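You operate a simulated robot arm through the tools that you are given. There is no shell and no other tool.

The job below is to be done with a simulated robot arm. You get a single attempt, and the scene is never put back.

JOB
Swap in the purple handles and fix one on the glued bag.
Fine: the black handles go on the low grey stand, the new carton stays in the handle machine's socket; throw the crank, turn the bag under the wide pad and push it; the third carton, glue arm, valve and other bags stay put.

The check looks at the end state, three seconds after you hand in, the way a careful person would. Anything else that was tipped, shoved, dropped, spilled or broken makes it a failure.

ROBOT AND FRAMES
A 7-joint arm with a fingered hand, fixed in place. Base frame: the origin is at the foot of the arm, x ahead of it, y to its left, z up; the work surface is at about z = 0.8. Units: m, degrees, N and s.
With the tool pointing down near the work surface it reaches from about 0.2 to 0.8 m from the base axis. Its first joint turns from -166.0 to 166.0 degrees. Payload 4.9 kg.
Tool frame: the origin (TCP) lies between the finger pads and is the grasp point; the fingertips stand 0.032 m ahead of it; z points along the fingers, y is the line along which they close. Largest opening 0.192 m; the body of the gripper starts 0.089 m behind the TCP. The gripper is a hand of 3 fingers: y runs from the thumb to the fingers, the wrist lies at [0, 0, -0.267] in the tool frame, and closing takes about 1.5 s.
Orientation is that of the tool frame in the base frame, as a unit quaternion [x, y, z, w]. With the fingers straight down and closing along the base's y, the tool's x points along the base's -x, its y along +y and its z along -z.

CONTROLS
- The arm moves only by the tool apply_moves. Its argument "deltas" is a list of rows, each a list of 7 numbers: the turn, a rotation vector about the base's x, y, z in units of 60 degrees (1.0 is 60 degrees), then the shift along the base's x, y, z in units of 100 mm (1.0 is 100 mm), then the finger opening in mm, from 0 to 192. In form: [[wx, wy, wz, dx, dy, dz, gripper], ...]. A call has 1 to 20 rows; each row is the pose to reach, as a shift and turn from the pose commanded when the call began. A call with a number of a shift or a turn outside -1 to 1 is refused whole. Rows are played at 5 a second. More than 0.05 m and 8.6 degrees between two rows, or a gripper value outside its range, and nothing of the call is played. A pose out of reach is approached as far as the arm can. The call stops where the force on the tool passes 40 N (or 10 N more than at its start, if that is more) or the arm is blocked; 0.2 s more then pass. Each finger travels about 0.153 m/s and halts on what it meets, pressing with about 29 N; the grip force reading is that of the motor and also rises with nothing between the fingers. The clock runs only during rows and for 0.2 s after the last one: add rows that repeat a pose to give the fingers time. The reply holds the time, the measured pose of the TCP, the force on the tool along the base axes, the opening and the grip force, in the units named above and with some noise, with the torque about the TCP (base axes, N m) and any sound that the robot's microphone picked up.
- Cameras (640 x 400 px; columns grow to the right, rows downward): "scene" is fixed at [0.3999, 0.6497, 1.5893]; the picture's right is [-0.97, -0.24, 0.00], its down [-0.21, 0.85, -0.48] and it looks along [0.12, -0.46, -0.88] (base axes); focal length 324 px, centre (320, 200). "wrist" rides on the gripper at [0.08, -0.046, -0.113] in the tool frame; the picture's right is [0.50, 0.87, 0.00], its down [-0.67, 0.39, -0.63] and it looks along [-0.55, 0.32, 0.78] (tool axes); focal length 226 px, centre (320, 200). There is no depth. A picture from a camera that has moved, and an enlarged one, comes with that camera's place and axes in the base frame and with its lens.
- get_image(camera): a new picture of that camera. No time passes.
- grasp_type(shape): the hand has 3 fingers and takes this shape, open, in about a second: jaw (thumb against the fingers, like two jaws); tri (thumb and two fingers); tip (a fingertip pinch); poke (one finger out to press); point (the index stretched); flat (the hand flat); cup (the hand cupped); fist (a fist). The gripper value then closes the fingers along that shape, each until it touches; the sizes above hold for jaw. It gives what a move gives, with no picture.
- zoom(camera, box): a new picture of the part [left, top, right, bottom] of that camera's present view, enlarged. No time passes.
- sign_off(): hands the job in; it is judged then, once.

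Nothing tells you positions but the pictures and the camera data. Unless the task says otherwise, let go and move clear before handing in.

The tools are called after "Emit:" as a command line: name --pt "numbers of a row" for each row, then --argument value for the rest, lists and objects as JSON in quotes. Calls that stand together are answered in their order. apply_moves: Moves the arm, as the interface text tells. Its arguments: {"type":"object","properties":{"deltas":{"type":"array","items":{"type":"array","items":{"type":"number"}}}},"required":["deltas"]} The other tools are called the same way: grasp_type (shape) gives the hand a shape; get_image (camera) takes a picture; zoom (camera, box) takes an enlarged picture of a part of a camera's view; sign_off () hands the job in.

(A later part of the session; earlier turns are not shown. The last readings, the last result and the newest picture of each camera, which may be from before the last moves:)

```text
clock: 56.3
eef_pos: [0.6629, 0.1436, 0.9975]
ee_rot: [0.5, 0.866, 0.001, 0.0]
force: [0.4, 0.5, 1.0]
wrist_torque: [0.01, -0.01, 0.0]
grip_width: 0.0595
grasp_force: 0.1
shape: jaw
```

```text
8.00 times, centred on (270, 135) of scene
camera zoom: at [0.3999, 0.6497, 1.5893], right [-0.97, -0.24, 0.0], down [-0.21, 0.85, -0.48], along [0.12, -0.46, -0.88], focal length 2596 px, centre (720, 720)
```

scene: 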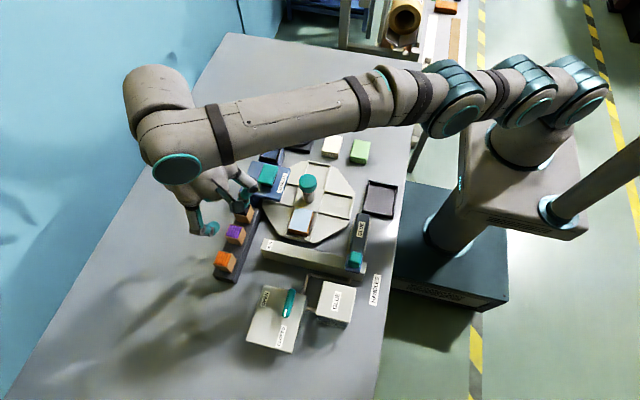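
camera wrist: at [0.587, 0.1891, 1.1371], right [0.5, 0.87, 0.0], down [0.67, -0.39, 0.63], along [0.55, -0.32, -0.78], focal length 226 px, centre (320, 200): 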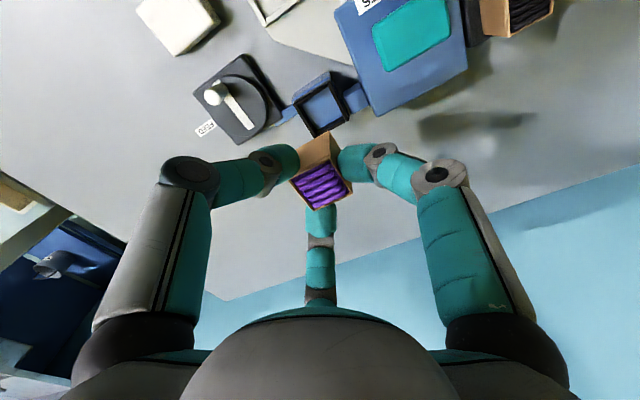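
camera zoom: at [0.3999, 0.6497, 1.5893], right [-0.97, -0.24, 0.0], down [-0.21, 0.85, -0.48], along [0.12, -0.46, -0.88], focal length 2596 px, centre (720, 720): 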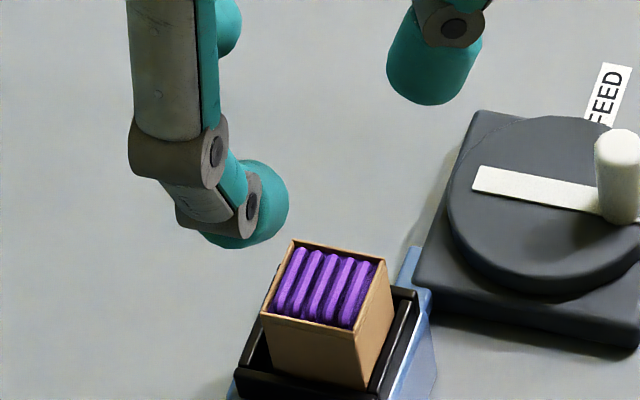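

Purple is seated in the socket, level and in the same place black was. Next is the FEED crank: its post is near (0.588, 0.046) and the dial centre near (0.612, 0.046). I'll move above it for a closer look.

Emit:
apply_moves --pt "0 0 0 -0.25 -0.3 0 60" --pt "0 0 0 -0.5 -0.6 0 60" --pt "0 0 0 -0.75 -0.9 0 60" --pt "0 0 0 -0.75 -0.98 0 60" --pt "0 0 0 -0.75 -0.98 0 60"

Emit:
get_image --camera "wrist"

Emit:
zoom --camera "scene" --box '[250, 90, 350, 160]'

```text
clock: 57.5
eef_pos: [0.5902, 0.0475, 0.9972]
ee_rot: [0.499, 0.866, 0.0, 0.001]
force: [0.7, -0.8, 0.9]
wrist_torque: [-0.03, -0.02, -0.03]
grip_width: 0.0596
grasp_force: 0.1
shape: jaw
```

```text
taken
camera wrist: at [0.5094, 0.0932, 1.1088], right [0.5, 0.87, 0.0], down [0.67, -0.39, 0.63], along [0.55, -0.32, -0.78], focal length 226 px, centre (320, 200)
```

wrist: 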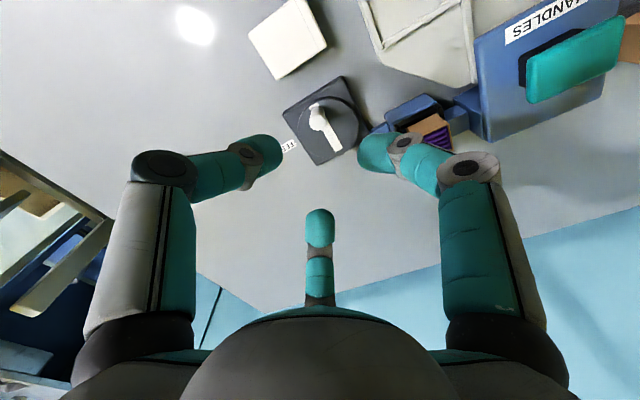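

```text
5.71 times, centred on (300, 125) of scene
camera zoom: at [0.3999, 0.6497, 1.5893], right [-0.97, -0.24, 0.0], down [-0.21, 0.85, -0.48], along [0.12, -0.46, -0.88], focal length 1854 px, centre (434, 629)
```

zoom: 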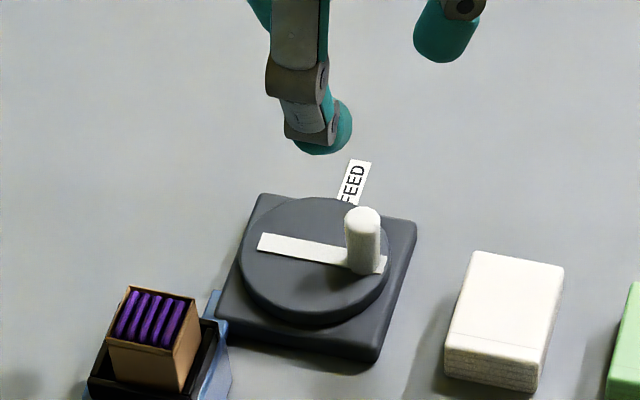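

Emit:
zoom --camera "wrist" --box '[270, 65, 390, 175]'

```text
3.64 times, centred on (330, 120) of wrist
camera zoom: at [0.5094, 0.0932, 1.1088], right [0.5, 0.87, 0.0], down [0.67, -0.39, 0.63], along [0.55, -0.32, -0.78], focal length 822 px, centre (284, 491)
```

zoom: 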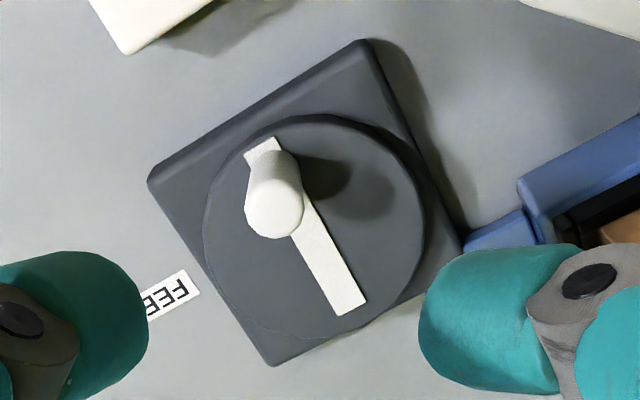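

The post is at (0.588, 0.045) with its top near z 0.86, and the dial centre is at (0.6095, 0.046). I'll lower around the post and cage it loosely.

Emit:
apply_moves --pt "0 0 0 -0.01 -0.02 -0.3 50" --pt "0 0 0 -0.014 -0.022 -0.6 50" --pt "0 0 0 -0.014 -0.022 -0.85 50" --pt "0 0 0 -0.014 -0.022 -0.95 50" --pt "0 0 0 -0.014 -0.022 -0.95 50"

Emit:
get_image --camera "wrist"

Emit:
zoom --camera "scene" --box '[250, 90, 350, 160]'

```text
clock: 58.7
eef_pos: [0.5874, 0.0473, 0.8998]
ee_rot: [0.5, 0.866, 0.0, 0.0]
force: [0.6, -0.8, -0.9]
wrist_torque: [0.04, 0.0, 0.02]
grip_width: 0.0503
grasp_force: 0.0
shape: jaw
```

```text
taken
camera wrist: at [0.5078, 0.093, 1.0126], right [0.5, 0.87, 0.0], down [0.67, -0.39, 0.63], along [0.55, -0.32, -0.78], focal length 226 px, centre (320, 200)
```

wrist: 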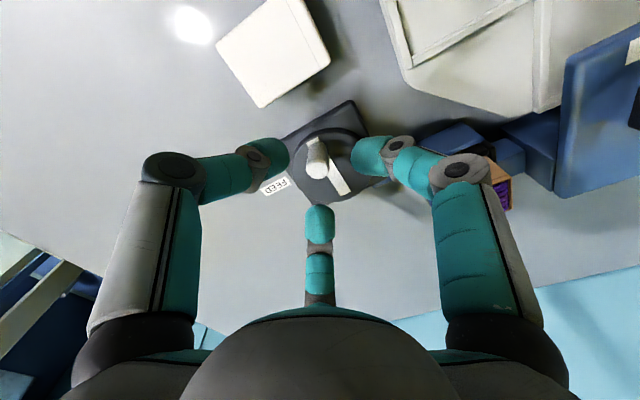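

```text
5.71 times, centred on (300, 125) of scene
camera zoom: at [0.3999, 0.6497, 1.5893], right [-0.97, -0.24, 0.0], down [-0.21, 0.85, -0.48], along [0.12, -0.46, -0.88], focal length 1854 px, centre (434, 629)
```

zoom: 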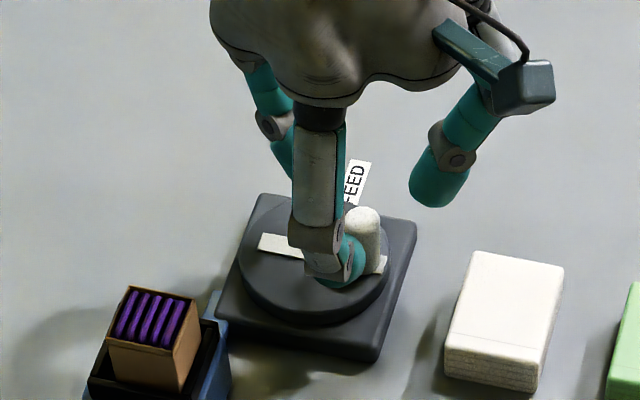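

The alignment is good. I'll descend 27 mm and close to a loose cage.

Emit:
apply_moves --pt "0 0 0 0.002 -0.015 -0.1 48" --pt "0 0 0 0.002 -0.015 -0.2 46" --pt "0 0 0 0.002 -0.015 -0.26 44" --pt "0 0 0 0.002 -0.015 -0.26 40" --pt "0 0 0 0.002 -0.015 -0.26 34" --pt "0 0 0 0.002 -0.015 -0.26 28" --pt "0 0 0 0.002 -0.015 -0.26 24" --pt "0 0 0 0.002 -0.015 -0.26 24"

Emit:
zoom --camera "wrist" --box '[250, 90, 390, 220]'

Emit:
zoom --camera "scene" --box '[250, 90, 350, 160]'

```text
clock: 60.5
eef_pos: [0.5877, 0.0449, 0.8752]
ee_rot: [0.5, 0.866, 0.0, 0.0]
force: [0.3, -0.2, 1.1]
wrist_torque: [0.0, 0.02, 0.0]
grip_width: 0.0242
grasp_force: 0.1
shape: jaw
```

```text
3.08 times, centred on (320, 155) of wrist
camera zoom: at [0.5091, 0.091, 0.9875], right [0.5, 0.87, 0.0], down [0.67, -0.39, 0.63], along [0.55, -0.32, -0.78], focal length 696 px, centre (320, 338)
```

zoom: 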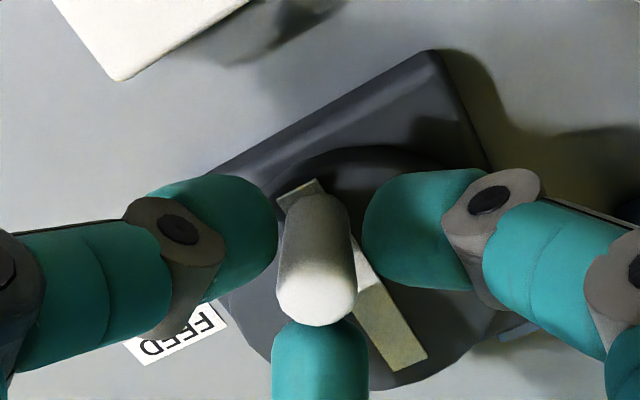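

```text
5.71 times, centred on (300, 125) of scene
camera zoom: at [0.3999, 0.6497, 1.5893], right [-0.97, -0.24, 0.0], down [-0.21, 0.85, -0.48], along [0.12, -0.46, -0.88], focal length 1854 px, centre (434, 629)
```

zoom: 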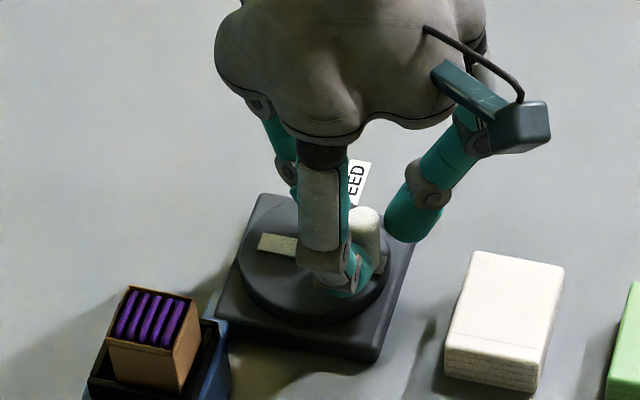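

The post is loosely caged. I'll test which way the crank turns with a small arc toward +y and watch the force.

Emit:
apply_moves --pt "0 0 0 0 0 0 22" --pt "0 0 0 0.003 0.03 0 22" --pt "0 0 0 0.008 0.06 0 22" --pt "0 0 0 0.021 0.094 0 22" --pt "0 0 0 0.021 0.094 0 22"

Emit:
zoom --camera "wrist" --box '[250, 90, 390, 220]'

```text
clock: 61.7
eef_pos: [0.5916, 0.0543, 0.8748]
ee_rot: [0.5, 0.866, 0.0, 0.001]
force: [-2.5, -2.1, -0.2]
wrist_torque: [-0.05, 0.02, -0.01]
grip_width: 0.0227
grasp_force: 0.0
shape: jaw
```

```text
3.08 times, centred on (320, 155) of wrist
camera zoom: at [0.5112, 0.1005, 0.9872], right [0.5, 0.87, 0.0], down [0.67, -0.39, 0.63], along [0.55, -0.32, -0.78], focal length 696 px, centre (320, 338)
```

zoom: 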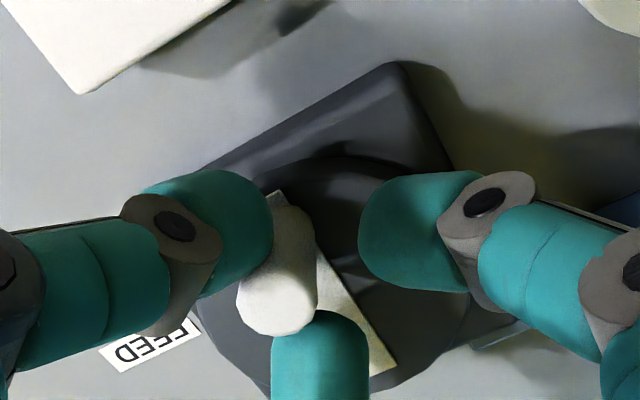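

The post has settled into the pocket between two fingers and there's only light resistance. I'll push further along the arc to see whether the dial follows.

Emit:
apply_moves --pt "0 0 0 0.012 0.03 0 20" --pt "0 0 0 0.028 0.06 0 20" --pt "0 0 0 0.047 0.089 0 20" --pt "0 0 0 0.047 0.089 0 20"

Emit:
zoom --camera "wrist" --box '[250, 90, 390, 220]'

Emit:
zoom --camera "scene" --box '[250, 90, 350, 160]'

```text
clock: 62.7
eef_pos: [0.5947, 0.0652, 0.8739]
ee_rot: [0.5, 0.866, -0.001, 0.0]
force: [-6.1, -0.9, 0.9]
wrist_torque: [-0.03, 0.18, -0.08]
grip_width: 0.0208
grasp_force: 0.0
shape: jaw
```

```text
3.08 times, centred on (320, 155) of wrist
camera zoom: at [0.5152, 0.1094, 0.9867], right [0.5, 0.87, 0.0], down [0.67, -0.39, 0.63], along [0.55, -0.32, -0.78], focal length 696 px, centre (320, 338)
```

zoom: 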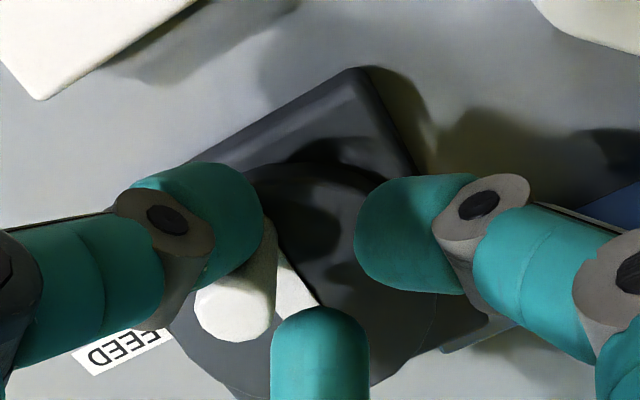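

```text
5.71 times, centred on (300, 125) of scene
camera zoom: at [0.3999, 0.6497, 1.5893], right [-0.97, -0.24, 0.0], down [-0.21, 0.85, -0.48], along [0.12, -0.46, -0.88], focal length 1854 px, centre (434, 629)
```

zoom: 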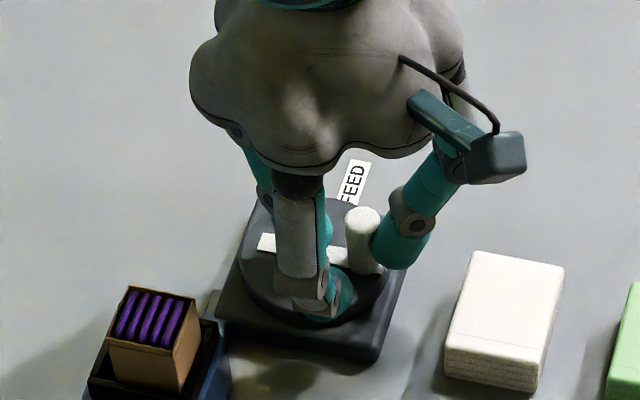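

The post slipped between the fingers and the dial did not move. I'll retrace and grip the post firmly instead.

Emit:
apply_moves --pt "0 0 0 -0.03 -0.04 0 24" --pt "0 0 0 -0.05 -0.09 0 26" --pt "0 0 0 -0.06 -0.14 0 28" --pt "0 0 0 -0.068 -0.183 0 28" --pt "0 0 0 -0.068 -0.183 0 28"

Emit:
zoom --camera "wrist" --box '[250, 90, 390, 220]'

```text
clock: 63.9
eef_pos: [0.5873, 0.045, 0.8751]
ee_rot: [0.5, 0.866, 0.0, 0.0]
force: [0.5, 0.4, -0.8]
wrist_torque: [0.02, 0.02, 0.0]
grip_width: 0.0278
grasp_force: 0.1
shape: jaw
```

```text
3.08 times, centred on (320, 155) of wrist
camera zoom: at [0.5072, 0.091, 0.9877], right [0.5, 0.87, 0.0], down [0.67, -0.39, 0.63], along [0.55, -0.32, -0.78], focal length 696 px, centre (320, 338)
```

zoom: 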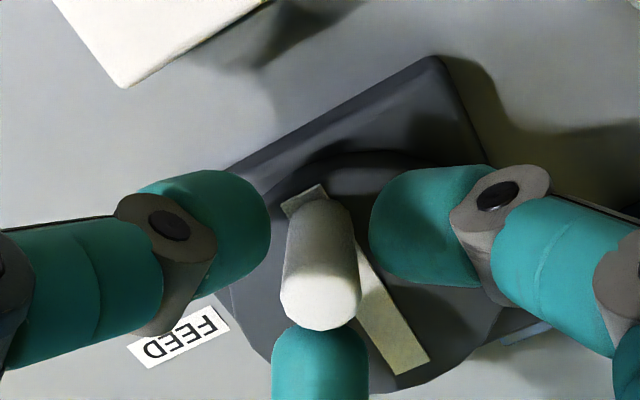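

Emit:
apply_moves --pt "0 0 0 0 0 0 22" --pt "0 0 0 0 0 0 16" --pt "0 0 0 0 0 0 10" --pt "0 0 0 0 0 0 10" --pt "0 0 0 0 0 0 10" --pt "0 0 0 0 0 0 10"

Emit:
zoom --camera "wrist" --box '[250, 90, 390, 220]'

```text
clock: 65.3
eef_pos: [0.587, 0.0462, 0.8747]
ee_rot: [0.5, 0.866, -0.002, -0.001]
force: [0.8, 0.8, -5.9]
wrist_torque: [0.03, -0.03, 0.05]
grip_width: 0.0128
grasp_force: 29.2
shape: jaw
```

```text
3.08 times, centred on (320, 155) of wrist
camera zoom: at [0.507, 0.091, 0.9872], right [0.5, 0.87, 0.0], down [0.67, -0.39, 0.63], along [0.55, -0.32, -0.78], focal length 696 px, centre (320, 338)
```

zoom: 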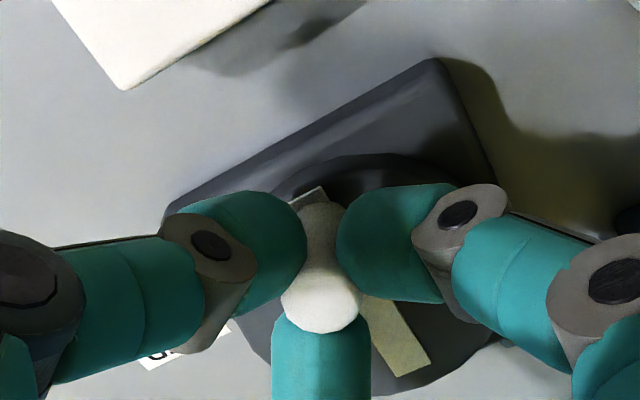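

The post is now firmly gripped. I'll try a 20° clockwise turn, moving along the arc and turning the hand with it.

Emit:
apply_moves --pt "0 0 -0.083 0.001 0.019 0 8" --pt "0 0 -0.167 0.003 0.038 0 8" --pt "0 0 -0.25 0.0075 0.057 0 8" --pt "0 0 -0.333 0.0134 0.076 0 8" --pt "0 0 -0.333 0.0134 0.076 0 8"

Emit:
zoom --camera "wrist" --box '[250, 90, 390, 220]'

Emit:
zoom --camera "scene" --box '[250, 90, 350, 160]'

```text
clock: 66.5
eef_pos: [0.5875, 0.052, 0.8737]
ee_rot: [0.644, 0.765, -0.001, 0.001]
force: [-3.0, -30.1, 0.5]
wrist_torque: [-0.89, -0.05, 0.16]
grip_width: 0.0122
grasp_force: 28.8
shape: jaw
```

```text
3.08 times, centred on (320, 155) of wrist
camera zoom: at [0.5296, 0.1225, 0.9863], right [0.77, 0.64, 0.0], down [0.5, -0.59, 0.63], along [0.41, -0.49, -0.77], focal length 696 px, centre (320, 338)
```

zoom: 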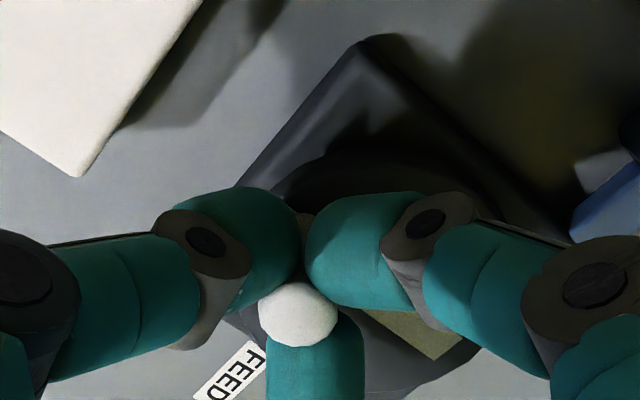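

```text
5.71 times, centred on (300, 125) of scene
camera zoom: at [0.3999, 0.6497, 1.5893], right [-0.97, -0.24, 0.0], down [-0.21, 0.85, -0.48], along [0.12, -0.46, -0.88], focal length 1854 px, centre (434, 629)
```

zoom: 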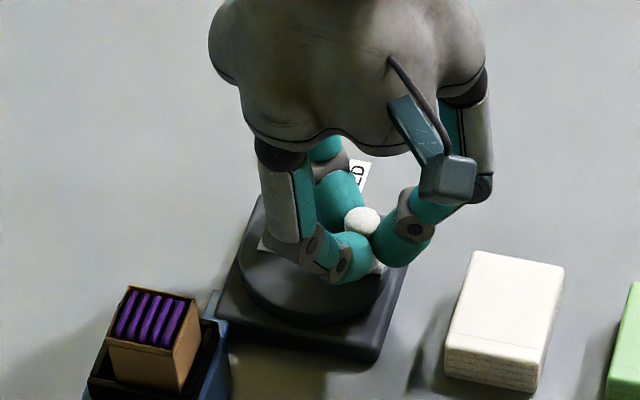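

A 30 N resistance means clockwise is the stop. I'll return and try counter-clockwise.

Emit:
apply_moves --pt "0 0 0.1 -0.0075 -0.03 0 8" --pt "0 0 0.2 -0.0125 -0.055 0 8" --pt "0 0 0.333 -0.0134 -0.076 0 8" --pt "0 0 0.333 -0.0134 -0.076 0 8"

Emit:
apply_moves --pt "0 0 0.083 0.001 -0.019 0 8" --pt "0 0 0.167 0.003 -0.038 0 8" --pt "0 0 0.25 0.0075 -0.057 0 8" --pt "0 0 0.333 0.0134 -0.076 0 8" --pt "0 0 0.333 0.0134 -0.076 0 8"

Emit:
zoom --camera "wrist" --box '[250, 90, 390, 220]'

Emit:
zoom --camera "scene" --box '[250, 90, 350, 160]'

```text
clock: 67.5
eef_pos: [0.5879, 0.0452, 0.8758]
ee_rot: [0.5, 0.866, 0.0, 0.0]
force: [-7.6, -2.6, -1.0]
wrist_torque: [-0.24, 0.06, -0.1]
grip_width: 0.0123
grasp_force: 28.8
shape: jaw
```

```text
clock: 68.7
eef_pos: [0.5884, 0.0364, 0.876]
ee_rot: [0.342, 0.94, -0.001, 0.0]
force: [-6.0, -5.7, -6.4]
wrist_torque: [-0.19, -0.09, -0.15]
grip_width: 0.0121
grasp_force: 29.3
shape: jaw
```

```text
3.08 times, centred on (320, 155) of wrist
camera zoom: at [0.4981, 0.0524, 0.9869], right [0.17, 0.98, 0.0], down [0.76, -0.14, 0.63], along [0.62, -0.11, -0.78], focal length 696 px, centre (320, 338)
```

zoom: 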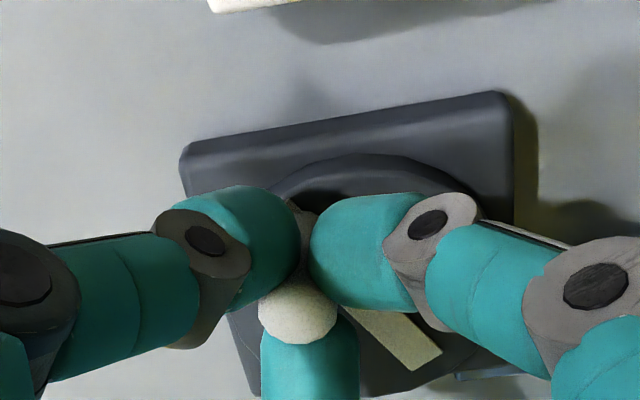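

```text
5.71 times, centred on (300, 125) of scene
camera zoom: at [0.3999, 0.6497, 1.5893], right [-0.97, -0.24, 0.0], down [-0.21, 0.85, -0.48], along [0.12, -0.46, -0.88], focal length 1854 px, centre (434, 629)
```

zoom: 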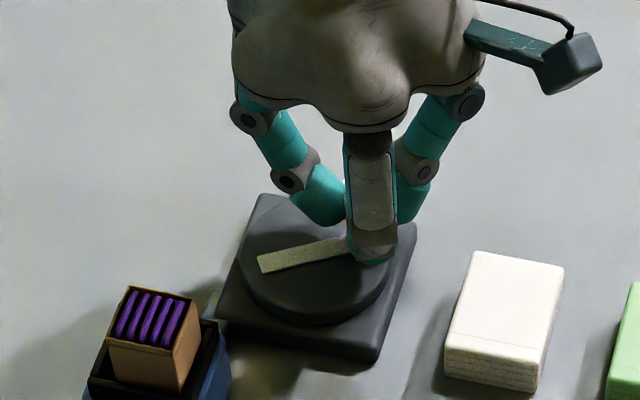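

The dial turns counter-clockwise with low force. I'll continue along the arc.

Emit:
apply_moves --pt "0 0 0.083 0.003 -0.0185 0 8" --pt "0 0 0.167 0.012 -0.036 0 8" --pt "0 0 0.25 0.0225 -0.053 0 8" --pt "0 0 0.333 0.035 -0.069 0 8" --pt "0 0 0.417 0.0485 -0.084 0 8" --pt "0 0 0.5 0.0635 -0.0975 0 8" --pt "0 0 0.583 0.0795 -0.11 0 8" --pt "0 0 0.667 0.0965 -0.1205 0 8" --pt "0 0 0.667 0.0965 -0.1205 0 8"

Emit:
zoom --camera "scene" --box '[250, 90, 350, 160]'

Emit:
get_image --camera "wrist"

```text
clock: 70.7
eef_pos: [0.5976, 0.0244, 0.8757]
ee_rot: [0.0, 1.0, 0.0, -0.002]
force: [-7.5, -22.0, -4.3]
wrist_torque: [-0.56, 0.03, -0.3]
grip_width: 0.0122
grasp_force: 29.0
shape: jaw
```

```text
5.71 times, centred on (300, 125) of scene
camera zoom: at [0.3999, 0.6497, 1.5893], right [-0.97, -0.24, 0.0], down [-0.21, 0.85, -0.48], along [0.12, -0.46, -0.88], focal length 1854 px, centre (434, 629)
```

zoom: 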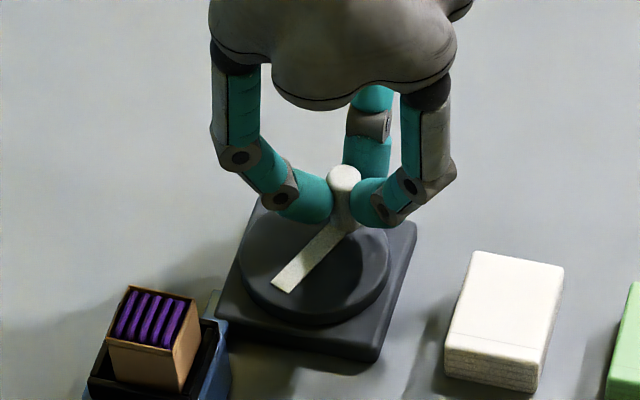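

```text
taken
camera wrist: at [0.5182, -0.0215, 0.9871], right [-0.5, 0.87, 0.0], down [0.67, 0.39, 0.63], along [0.55, 0.32, -0.78], focal length 226 px, centre (320, 200)
```

wrist: 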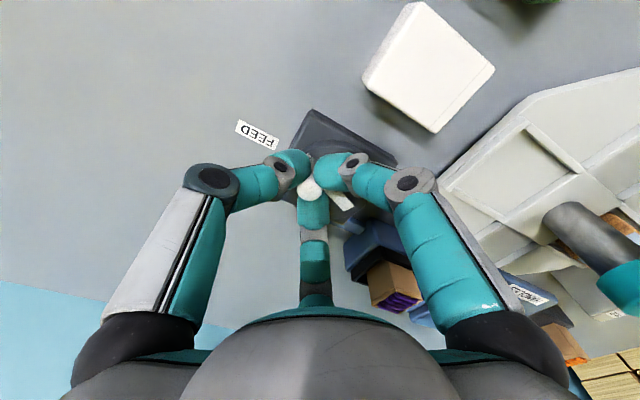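

The dial has turned about 55°, with a mostly radial load, so my radius is slightly small. I'll ease outward by 2 mm and recheck the force.

Emit:
apply_moves --pt "0 0 0 -0.006 -0.009 0 8" --pt "0 0 0 -0.012 -0.017 0 8" --pt "0 0 0 -0.012 -0.017 0 8"

```text
clock: 71.5
eef_pos: [0.5978, 0.0241, 0.8744]
ee_rot: [0.001, 1.0, 0.0, 0.0]
force: [-2.0, -12.5, -8.7]
wrist_torque: [-0.28, -0.03, -0.22]
grip_width: 0.0124
grasp_force: 28.8
shape: jaw
```

Emit:
apply_moves --pt "0 0 0.083 0.017 -0.012 0 8" --pt "0 0 0.167 0.035 -0.022 0 8" --pt "0 0 0.25 0.054 -0.03 0 8" --pt "0 0 0.333 0.073 -0.036 0 8" --pt "0 0 0.333 0.073 -0.036 0 8"

Emit:
zoom --camera "scene" --box '[250, 90, 350, 160]'

```text
clock: 72.7
eef_pos: [0.6055, 0.0199, 0.8752]
ee_rot: [-0.175, 0.985, 0.0, -0.001]
force: [-0.3, -18.7, -14.0]
wrist_torque: [-0.42, -0.02, -0.27]
grip_width: 0.0124
grasp_force: 29.2
shape: jaw
```

```text
5.71 times, centred on (300, 125) of scene
camera zoom: at [0.3999, 0.6497, 1.5893], right [-0.97, -0.24, 0.0], down [-0.21, 0.85, -0.48], along [0.12, -0.46, -0.88], focal length 1854 px, centre (434, 629)
```

zoom: 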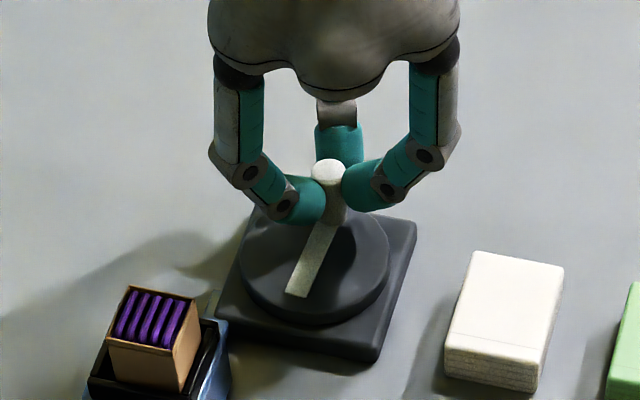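

There's still an outward pull in −y, so I'll shift 3 mm that way to relax the fingers.

Emit:
apply_moves --pt "0 0 0 0 -0.015 -0.005 8" --pt "0 0 0 0 -0.03 -0.01 8" --pt "0 0 0 0 -0.03 -0.01 8"

Emit:
zoom --camera "wrist" --box '[230, 90, 410, 220]'

```text
clock: 73.5
eef_pos: [0.6055, 0.018, 0.875]
ee_rot: [-0.173, 0.985, 0.001, 0.001]
force: [1.2, 0.1, -9.3]
wrist_torque: [0.08, -0.15, -0.09]
grip_width: 0.0119
grasp_force: 29.3
shape: jaw
```

```text
3.08 times, centred on (320, 155) of wrist
camera zoom: at [0.5456, -0.0528, 0.987], right [-0.77, 0.64, 0.0], down [0.5, 0.59, 0.63], along [0.41, 0.48, -0.77], focal length 696 px, centre (320, 338)
```

zoom: 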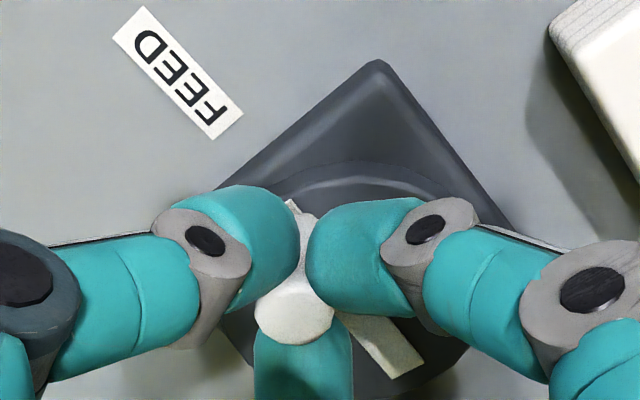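

Lateral force is now zero. I'll go on along the arc.

Emit:
apply_moves --pt "0 0 0.083 0.024 -0.004 0 8" --pt "0 0 0.167 0.048 -0.006 0 8" --pt "0 0 0.25 0.072 -0.006 0 8" --pt "0 0 0.333 0.096 -0.003 0 8" --pt "0 0 0.333 0.096 -0.003 0 8"

Emit:
zoom --camera "scene" --box '[250, 90, 350, 160]'

```text
clock: 74.7
eef_pos: [0.6146, 0.0147, 0.8743]
ee_rot: [-0.341, 0.94, -0.001, -0.002]
force: [-17.4, -12.4, 8.2]
wrist_torque: [-0.13, 0.2, -0.26]
grip_width: 0.0122
grasp_force: 28.7
shape: jaw
```

```text
5.71 times, centred on (300, 125) of scene
camera zoom: at [0.3999, 0.6497, 1.5893], right [-0.97, -0.24, 0.0], down [-0.21, 0.85, -0.48], along [0.12, -0.46, -0.88], focal length 1854 px, centre (434, 629)
```

zoom: 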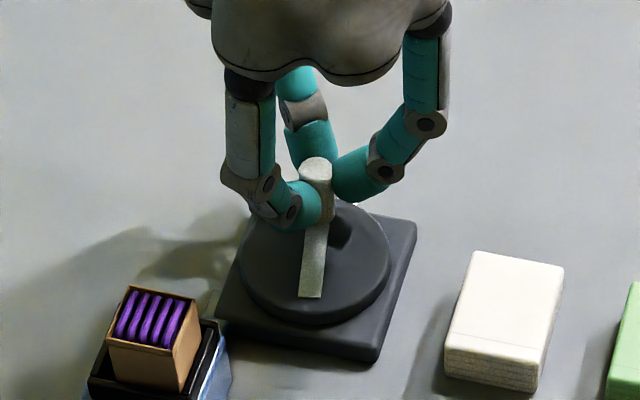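

About 94° of throw is done and the tangential resistance is rising. I'll ease the radial load and push a bit further to see whether this is the stop.

Emit:
apply_moves --pt "0 0 0 0 -0.02 0 8" --pt "0 0 0.08 0.025 -0.02 0 8" --pt "0 0 0.167 0.05 -0.016 0 8" --pt "0 0 0.167 0.05 -0.016 0 8"

Emit:
zoom --camera "scene" --box '[250, 90, 350, 160]'

Emit:
get_image --camera "scene"

```text
clock: 75.5
eef_pos: [0.6153, 0.0127, 0.8733]
ee_rot: [-0.401, 0.916, 0.001, -0.004]
force: [-14.9, -5.4, 13.0]
wrist_torque: [0.17, 0.13, -0.23]
grip_width: 0.0128
grasp_force: 29.1
shape: jaw
stopped in row 3: the force on the tool passed its limit at 42 N (the readings are from after the stop); the commanded pose is now the measured one
```

```text
5.71 times, centred on (300, 125) of scene
camera zoom: at [0.3999, 0.6497, 1.5893], right [-0.97, -0.24, 0.0], down [-0.21, 0.85, -0.48], along [0.12, -0.46, -0.88], focal length 1854 px, centre (434, 629)
```

zoom: 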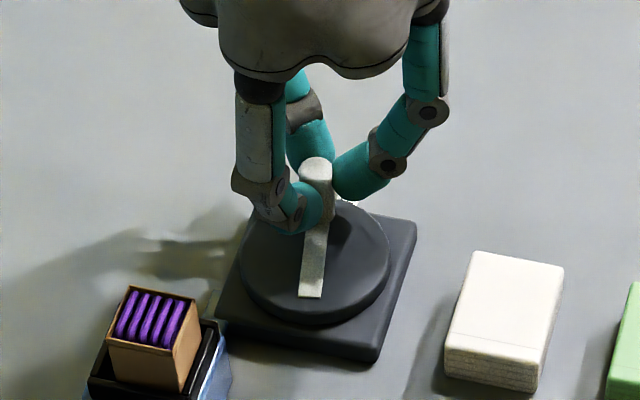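

```text
taken
```

scene: 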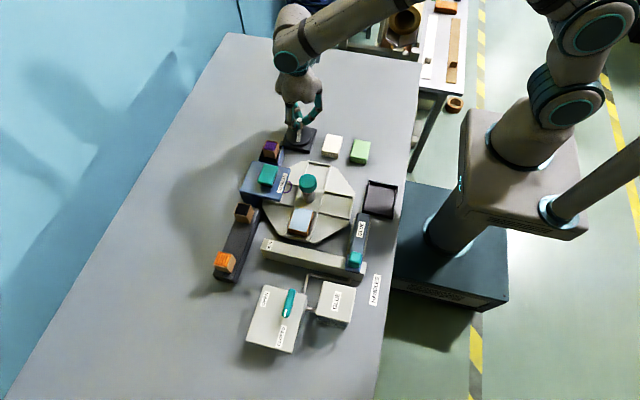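

The bar didn't turn further under 42 N, so 90° is the crank's stop. Something dark has appeared beside the machine head, so I'll zoom on it.

Emit:
zoom --camera "scene" --box '[240, 140, 320, 215]'

Emit:
zoom --camera "scene" --box '[250, 130, 290, 165]'

```text
5.33 times, centred on (280, 178) of scene
camera zoom: at [0.3999, 0.6497, 1.5893], right [-0.97, -0.24, 0.0], down [-0.21, 0.85, -0.48], along [0.12, -0.46, -0.88], focal length 1731 px, centre (533, 320)
```

zoom: 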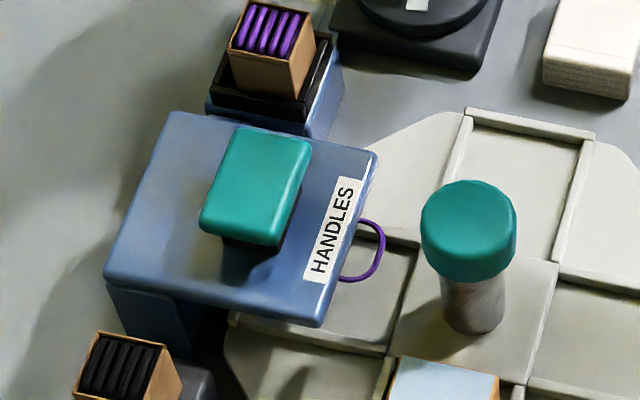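

```text
11.43 times, centred on (270, 148) of scene
camera zoom: at [0.3999, 0.6497, 1.5893], right [-0.97, -0.24, 0.0], down [-0.21, 0.85, -0.48], along [0.12, -0.46, -0.88], focal length 3709 px, centre (891, 800)
```

zoom: 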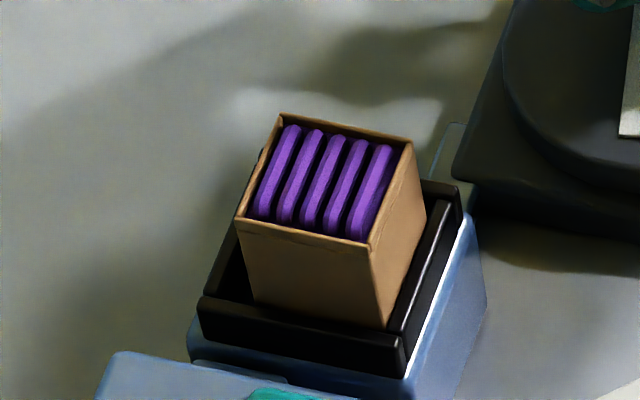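

A purple handle loop has been fed out under the machine head, so the crank throw worked. I'll release the crank and lift away.

Emit:
apply_moves --pt "0 0 0 -0.02 0 0 12" --pt "0 0 0 -0.02 0 0 20" --pt "0 0 0 -0.02 0 0 30" --pt "0 0 0 -0.02 0 0 44" --pt "0 0 0 -0.02 0 0 44"

Emit:
apply_moves --pt "0 0 0 0 0 0.15 46" --pt "0 0 0 0 0 0.4 50" --pt "0 0 0 0 0 0.7 60" --pt "0 0 0 0 0 1.0 60" --pt "0 0 0 0 0 1.0 60"

Emit:
zoom --camera "scene" --box '[230, 90, 350, 210]'

Emit:
get_image --camera "wrist"

```text
clock: 76.7
eef_pos: [0.6145, 0.014, 0.8736]
ee_rot: [-0.401, 0.916, 0.0, -0.004]
force: [-0.2, 0.1, -0.4]
wrist_torque: [0.0, 0.01, -0.01]
grip_width: 0.0436
grasp_force: 0.0
shape: jaw
```

```text
clock: 77.8
eef_pos: [0.6143, 0.0125, 0.9765]
ee_rot: [-0.402, 0.916, 0.001, -0.004]
force: [-1.2, 0.4, 0.1]
wrist_torque: [-0.01, 0.0, -0.03]
grip_width: 0.0593
grasp_force: 0.1
shape: jaw
```

```text
3.33 times, centred on (290, 150) of scene
camera zoom: at [0.3999, 0.6497, 1.5893], right [-0.97, -0.24, 0.0], down [-0.21, 0.85, -0.48], along [0.12, -0.46, -0.88], focal length 1082 px, centre (420, 367)
```

zoom: 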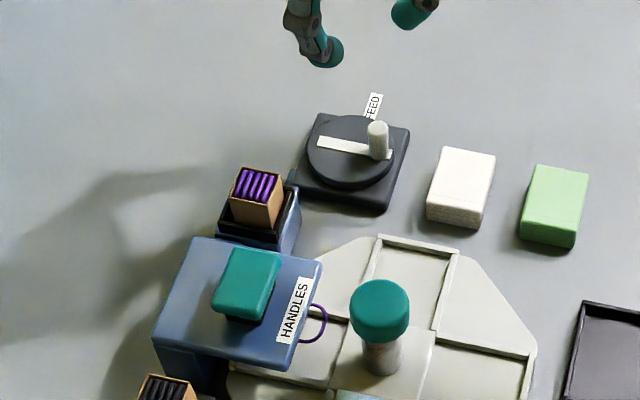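

```text
taken
camera wrist: at [0.594, -0.0767, 1.0882], right [-0.98, 0.22, 0.01], down [0.18, 0.76, 0.63], along [0.13, 0.61, -0.78], focal length 226 px, centre (320, 200)
```

wrist: 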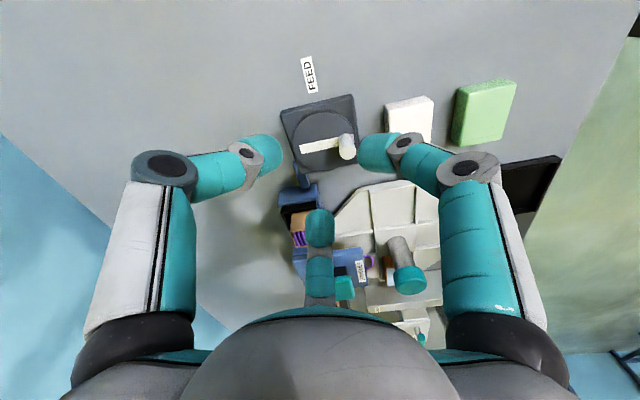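

The crank sprang back on its own and the purple handle remains fed. Next I'll move over the turntable knob.

Emit:
apply_moves --pt "0 0 0 -0.05 0.1 0.2 70" --pt "0 0 0 -0.15 0.4 0.5 70" --pt "0 0 0 -0.25 0.7 0.5 70" --pt "0 0 0 -0.4 1.0 0.5 70" --pt "0 0 0 -0.4 1.0 0.5 70"

Emit:
apply_moves --pt "0 0 0 -0.15 0.35 0 70" --pt "0 0 0 -0.3 0.7 0 70" --pt "0 0 0 -0.4 1.0 0 70" --pt "0 0 0 -0.4 1.0 0 70"

Emit:
get_image --camera "wrist"

Emit:
get_image --camera "scene"

```text
clock: 79.0
eef_pos: [0.5726, 0.1143, 1.0244]
ee_rot: [-0.4, 0.916, 0.0, -0.004]
force: [-0.2, 1.0, -0.3]
wrist_torque: [-0.01, -0.01, 0.01]
grip_width: 0.0698
grasp_force: 0.1
shape: jaw
```

```text
clock: 80.0
eef_pos: [0.5333, 0.213, 1.0209]
ee_rot: [-0.401, 0.916, 0.001, -0.004]
force: [-0.1, -0.8, -0.2]
wrist_torque: [-0.02, -0.01, -0.03]
grip_width: 0.0697
grasp_force: 0.0
shape: jaw
```

```text
taken
camera wrist: at [0.5141, 0.1242, 1.1332], right [-0.98, 0.22, 0.01], down [0.18, 0.76, 0.63], along [0.13, 0.61, -0.78], focal length 226 px, centre (320, 200)
```

wrist: 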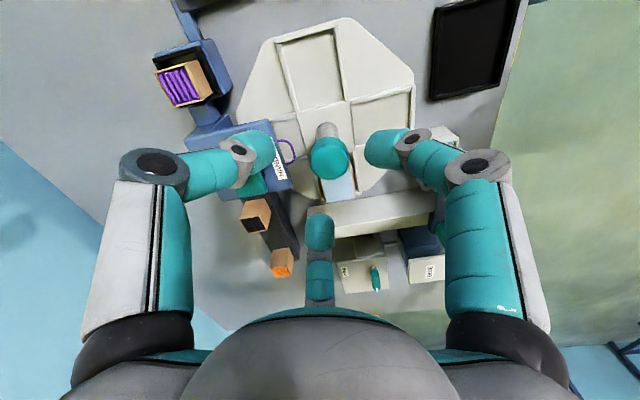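

```text
taken
```

scene: 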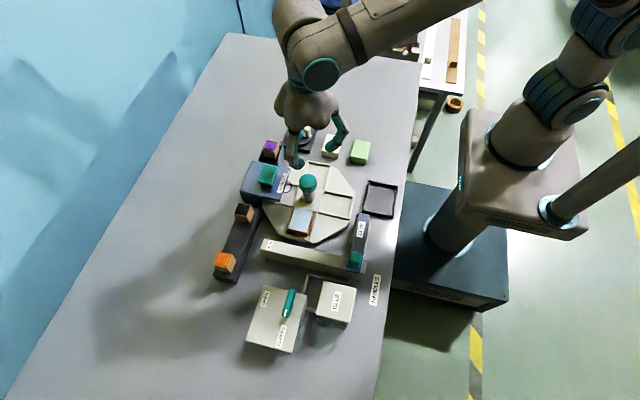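

Emit:
zoom --camera "wrist" --box '[270, 100, 390, 220]'

Emit:
zoom --camera "scene" --box '[270, 160, 350, 220]'

```text
3.33 times, centred on (330, 160) of wrist
camera zoom: at [0.5141, 0.1242, 1.1332], right [-0.98, 0.22, 0.01], down [0.18, 0.76, 0.63], along [0.13, 0.61, -0.78], focal length 754 px, centre (287, 333)
```

zoom: 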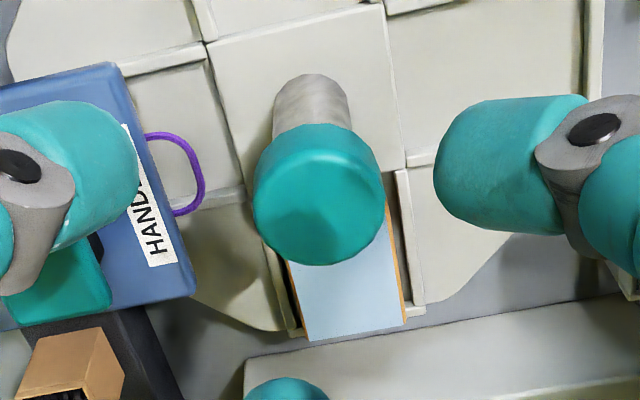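

```text
6.67 times, centred on (310, 190) of scene
camera zoom: at [0.3999, 0.6497, 1.5893], right [-0.97, -0.24, 0.0], down [-0.21, 0.85, -0.48], along [0.12, -0.46, -0.88], focal length 2164 px, centre (387, 267)
```

zoom: 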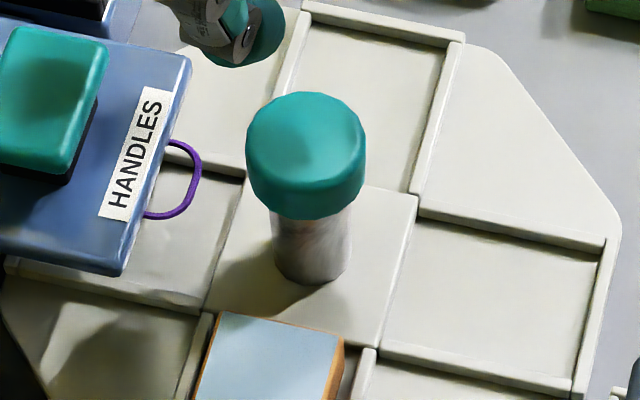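

The knob top comes out at (0.530, 0.249) with z about 0.912 and a diameter of 44 mm. I'll position over it and lower partway.

Emit:
apply_moves --pt "0 0 0 -0.02 0.2 0 70" --pt "0 0 0 -0.037 0.357 -0.1 70" --pt "0 0 0 -0.037 0.357 -0.4 70" --pt "0 0 0 -0.037 0.357 -0.65 70" --pt "0 0 0 -0.037 0.357 -0.65 70"

Emit:
zoom --camera "wrist" --box '[220, 80, 420, 240]'

Emit:
zoom --camera "scene" --box '[240, 110, 370, 230]'

```text
clock: 81.2
eef_pos: [0.5324, 0.2517, 0.9597]
ee_rot: [-0.401, 0.916, -0.001, -0.003]
force: [0.1, -0.3, -0.5]
wrist_torque: [-0.02, -0.01, 0.02]
grip_width: 0.07
grasp_force: 0.0
shape: jaw
```

```text
2.50 times, centred on (320, 160) of wrist
camera zoom: at [0.5124, 0.1612, 1.0719], right [-0.98, 0.22, 0.01], down [0.18, 0.76, 0.63], along [0.13, 0.61, -0.78], focal length 565 px, centre (320, 300)
```

zoom: 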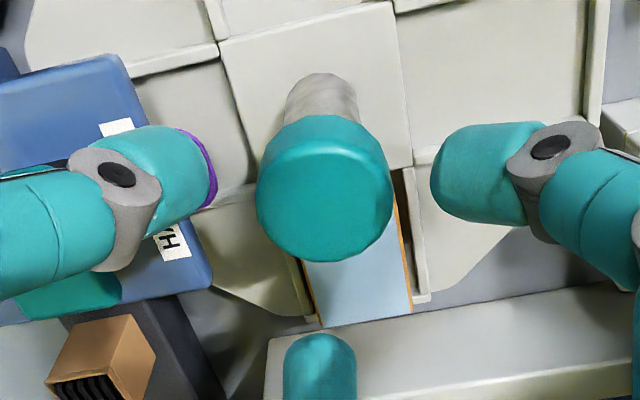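

```text
3.33 times, centred on (305, 170) of scene
camera zoom: at [0.3999, 0.6497, 1.5893], right [-0.97, -0.24, 0.0], down [-0.21, 0.85, -0.48], along [0.12, -0.46, -0.88], focal length 1082 px, centre (370, 300)
```

zoom: 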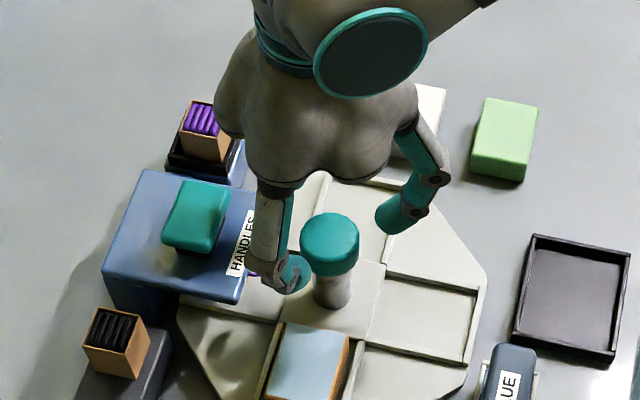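

The knob centre is confirmed at (0.5304, 0.2493). I'll make the final 2 mm correction, descend, and close on it.

Emit:
apply_moves --pt "0 0 0 -0.02 -0.02 -0.1 66" --pt "0 0 0 -0.02 -0.02 -0.22 64" --pt "0 0 0 -0.02 -0.02 -0.35 62" --pt "0 0 0 -0.02 -0.02 -0.35 62"

Emit:
apply_moves --pt "0 0 0 0 0 0 56" --pt "0 0 0 0 0 0 50" --pt "0 0 0 0 0 0 46" --pt "0 0 0 0 0 0 42" --pt "0 0 0 0 0 0 38" --pt "0 0 0 0 0 0 34" --pt "0 0 0 0 0 0 34"

Emit:
zoom --camera "wrist" --box '[220, 80, 420, 240]'

Emit:
zoom --camera "scene" --box '[240, 110, 370, 230]'

```text
clock: 82.2
eef_pos: [0.53, 0.2483, 0.9228]
ee_rot: [-0.402, 0.916, 0.0, -0.004]
force: [0.6, -0.9, 0.4]
wrist_torque: [-0.03, 0.01, -0.01]
grip_width: 0.0624
grasp_force: 0.1
shape: jaw
```

```text
clock: 83.8
eef_pos: [0.5288, 0.2483, 0.9238]
ee_rot: [-0.401, 0.916, 0.0, -0.004]
force: [1.8, -1.4, -1.4]
wrist_torque: [-0.04, -0.07, 0.0]
grip_width: 0.0373
grasp_force: 28.7
shape: jaw
```

```text
2.50 times, centred on (320, 160) of wrist
camera zoom: at [0.5097, 0.1588, 1.0355], right [-0.98, 0.22, 0.01], down [0.18, 0.76, 0.63], along [0.13, 0.61, -0.78], focal length 565 px, centre (320, 300)
```

zoom: 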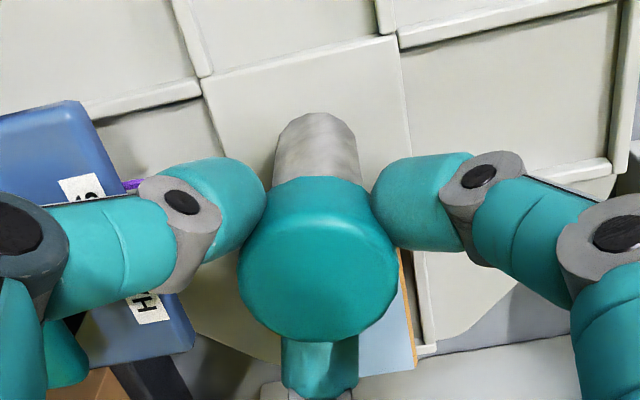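

```text
3.33 times, centred on (305, 170) of scene
camera zoom: at [0.3999, 0.6497, 1.5893], right [-0.97, -0.24, 0.0], down [-0.21, 0.85, -0.48], along [0.12, -0.46, -0.88], focal length 1082 px, centre (370, 300)
```

zoom: 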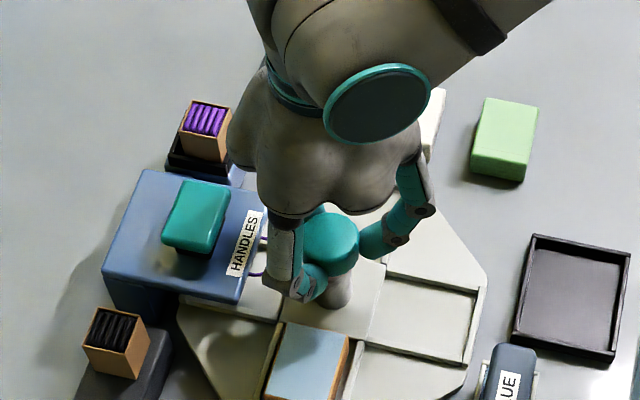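

The knob is gripped. I'll turn it 20° clockwise first, which moves the bag from +y toward +x, and check the response.

Emit:
apply_moves --pt "0 0 -0.083 0 0 0 30" --pt "0 0 -0.167 0 0 0 30" --pt "0 0 -0.25 0 0 0 30" --pt "0 0 -0.333 0 0 0 30" --pt "0 0 -0.333 0 0 0 30"

Emit:
get_image --camera "wrist"

Emit:
zoom --camera "scene" --box '[230, 130, 380, 260]'

```text
clock: 85.0
eef_pos: [0.5287, 0.248, 0.9226]
ee_rot: [-0.235, 0.972, 0.001, -0.003]
force: [1.5, 2.3, 1.1]
wrist_torque: [0.08, 0.0, 0.03]
grip_width: 0.0371
grasp_force: 29.4
shape: jaw
```

```text
taken
camera wrist: at [0.4797, 0.1709, 1.0353], right [-0.84, 0.54, 0.01], down [0.42, 0.65, 0.63], along [0.34, 0.53, -0.78], focal length 226 px, centre (320, 200)
```

wrist: 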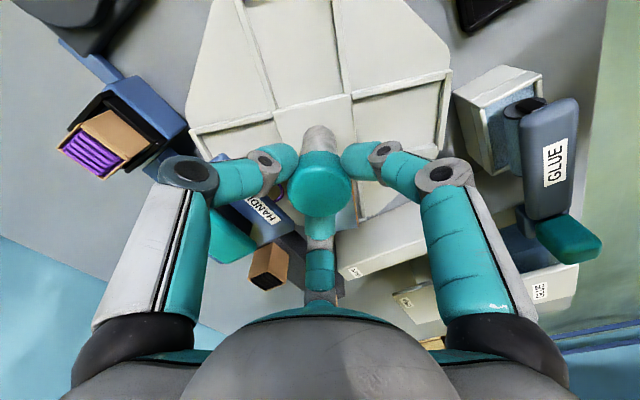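

```text
3.08 times, centred on (305, 195) of scene
camera zoom: at [0.3999, 0.6497, 1.5893], right [-0.97, -0.24, 0.0], down [-0.21, 0.85, -0.48], along [0.12, -0.46, -0.88], focal length 999 px, centre (366, 215)
```

zoom: 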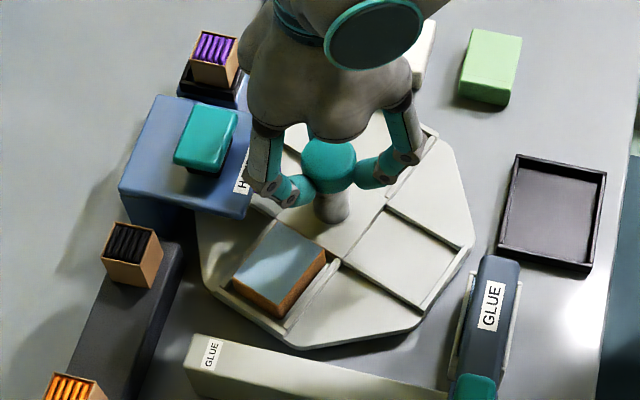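

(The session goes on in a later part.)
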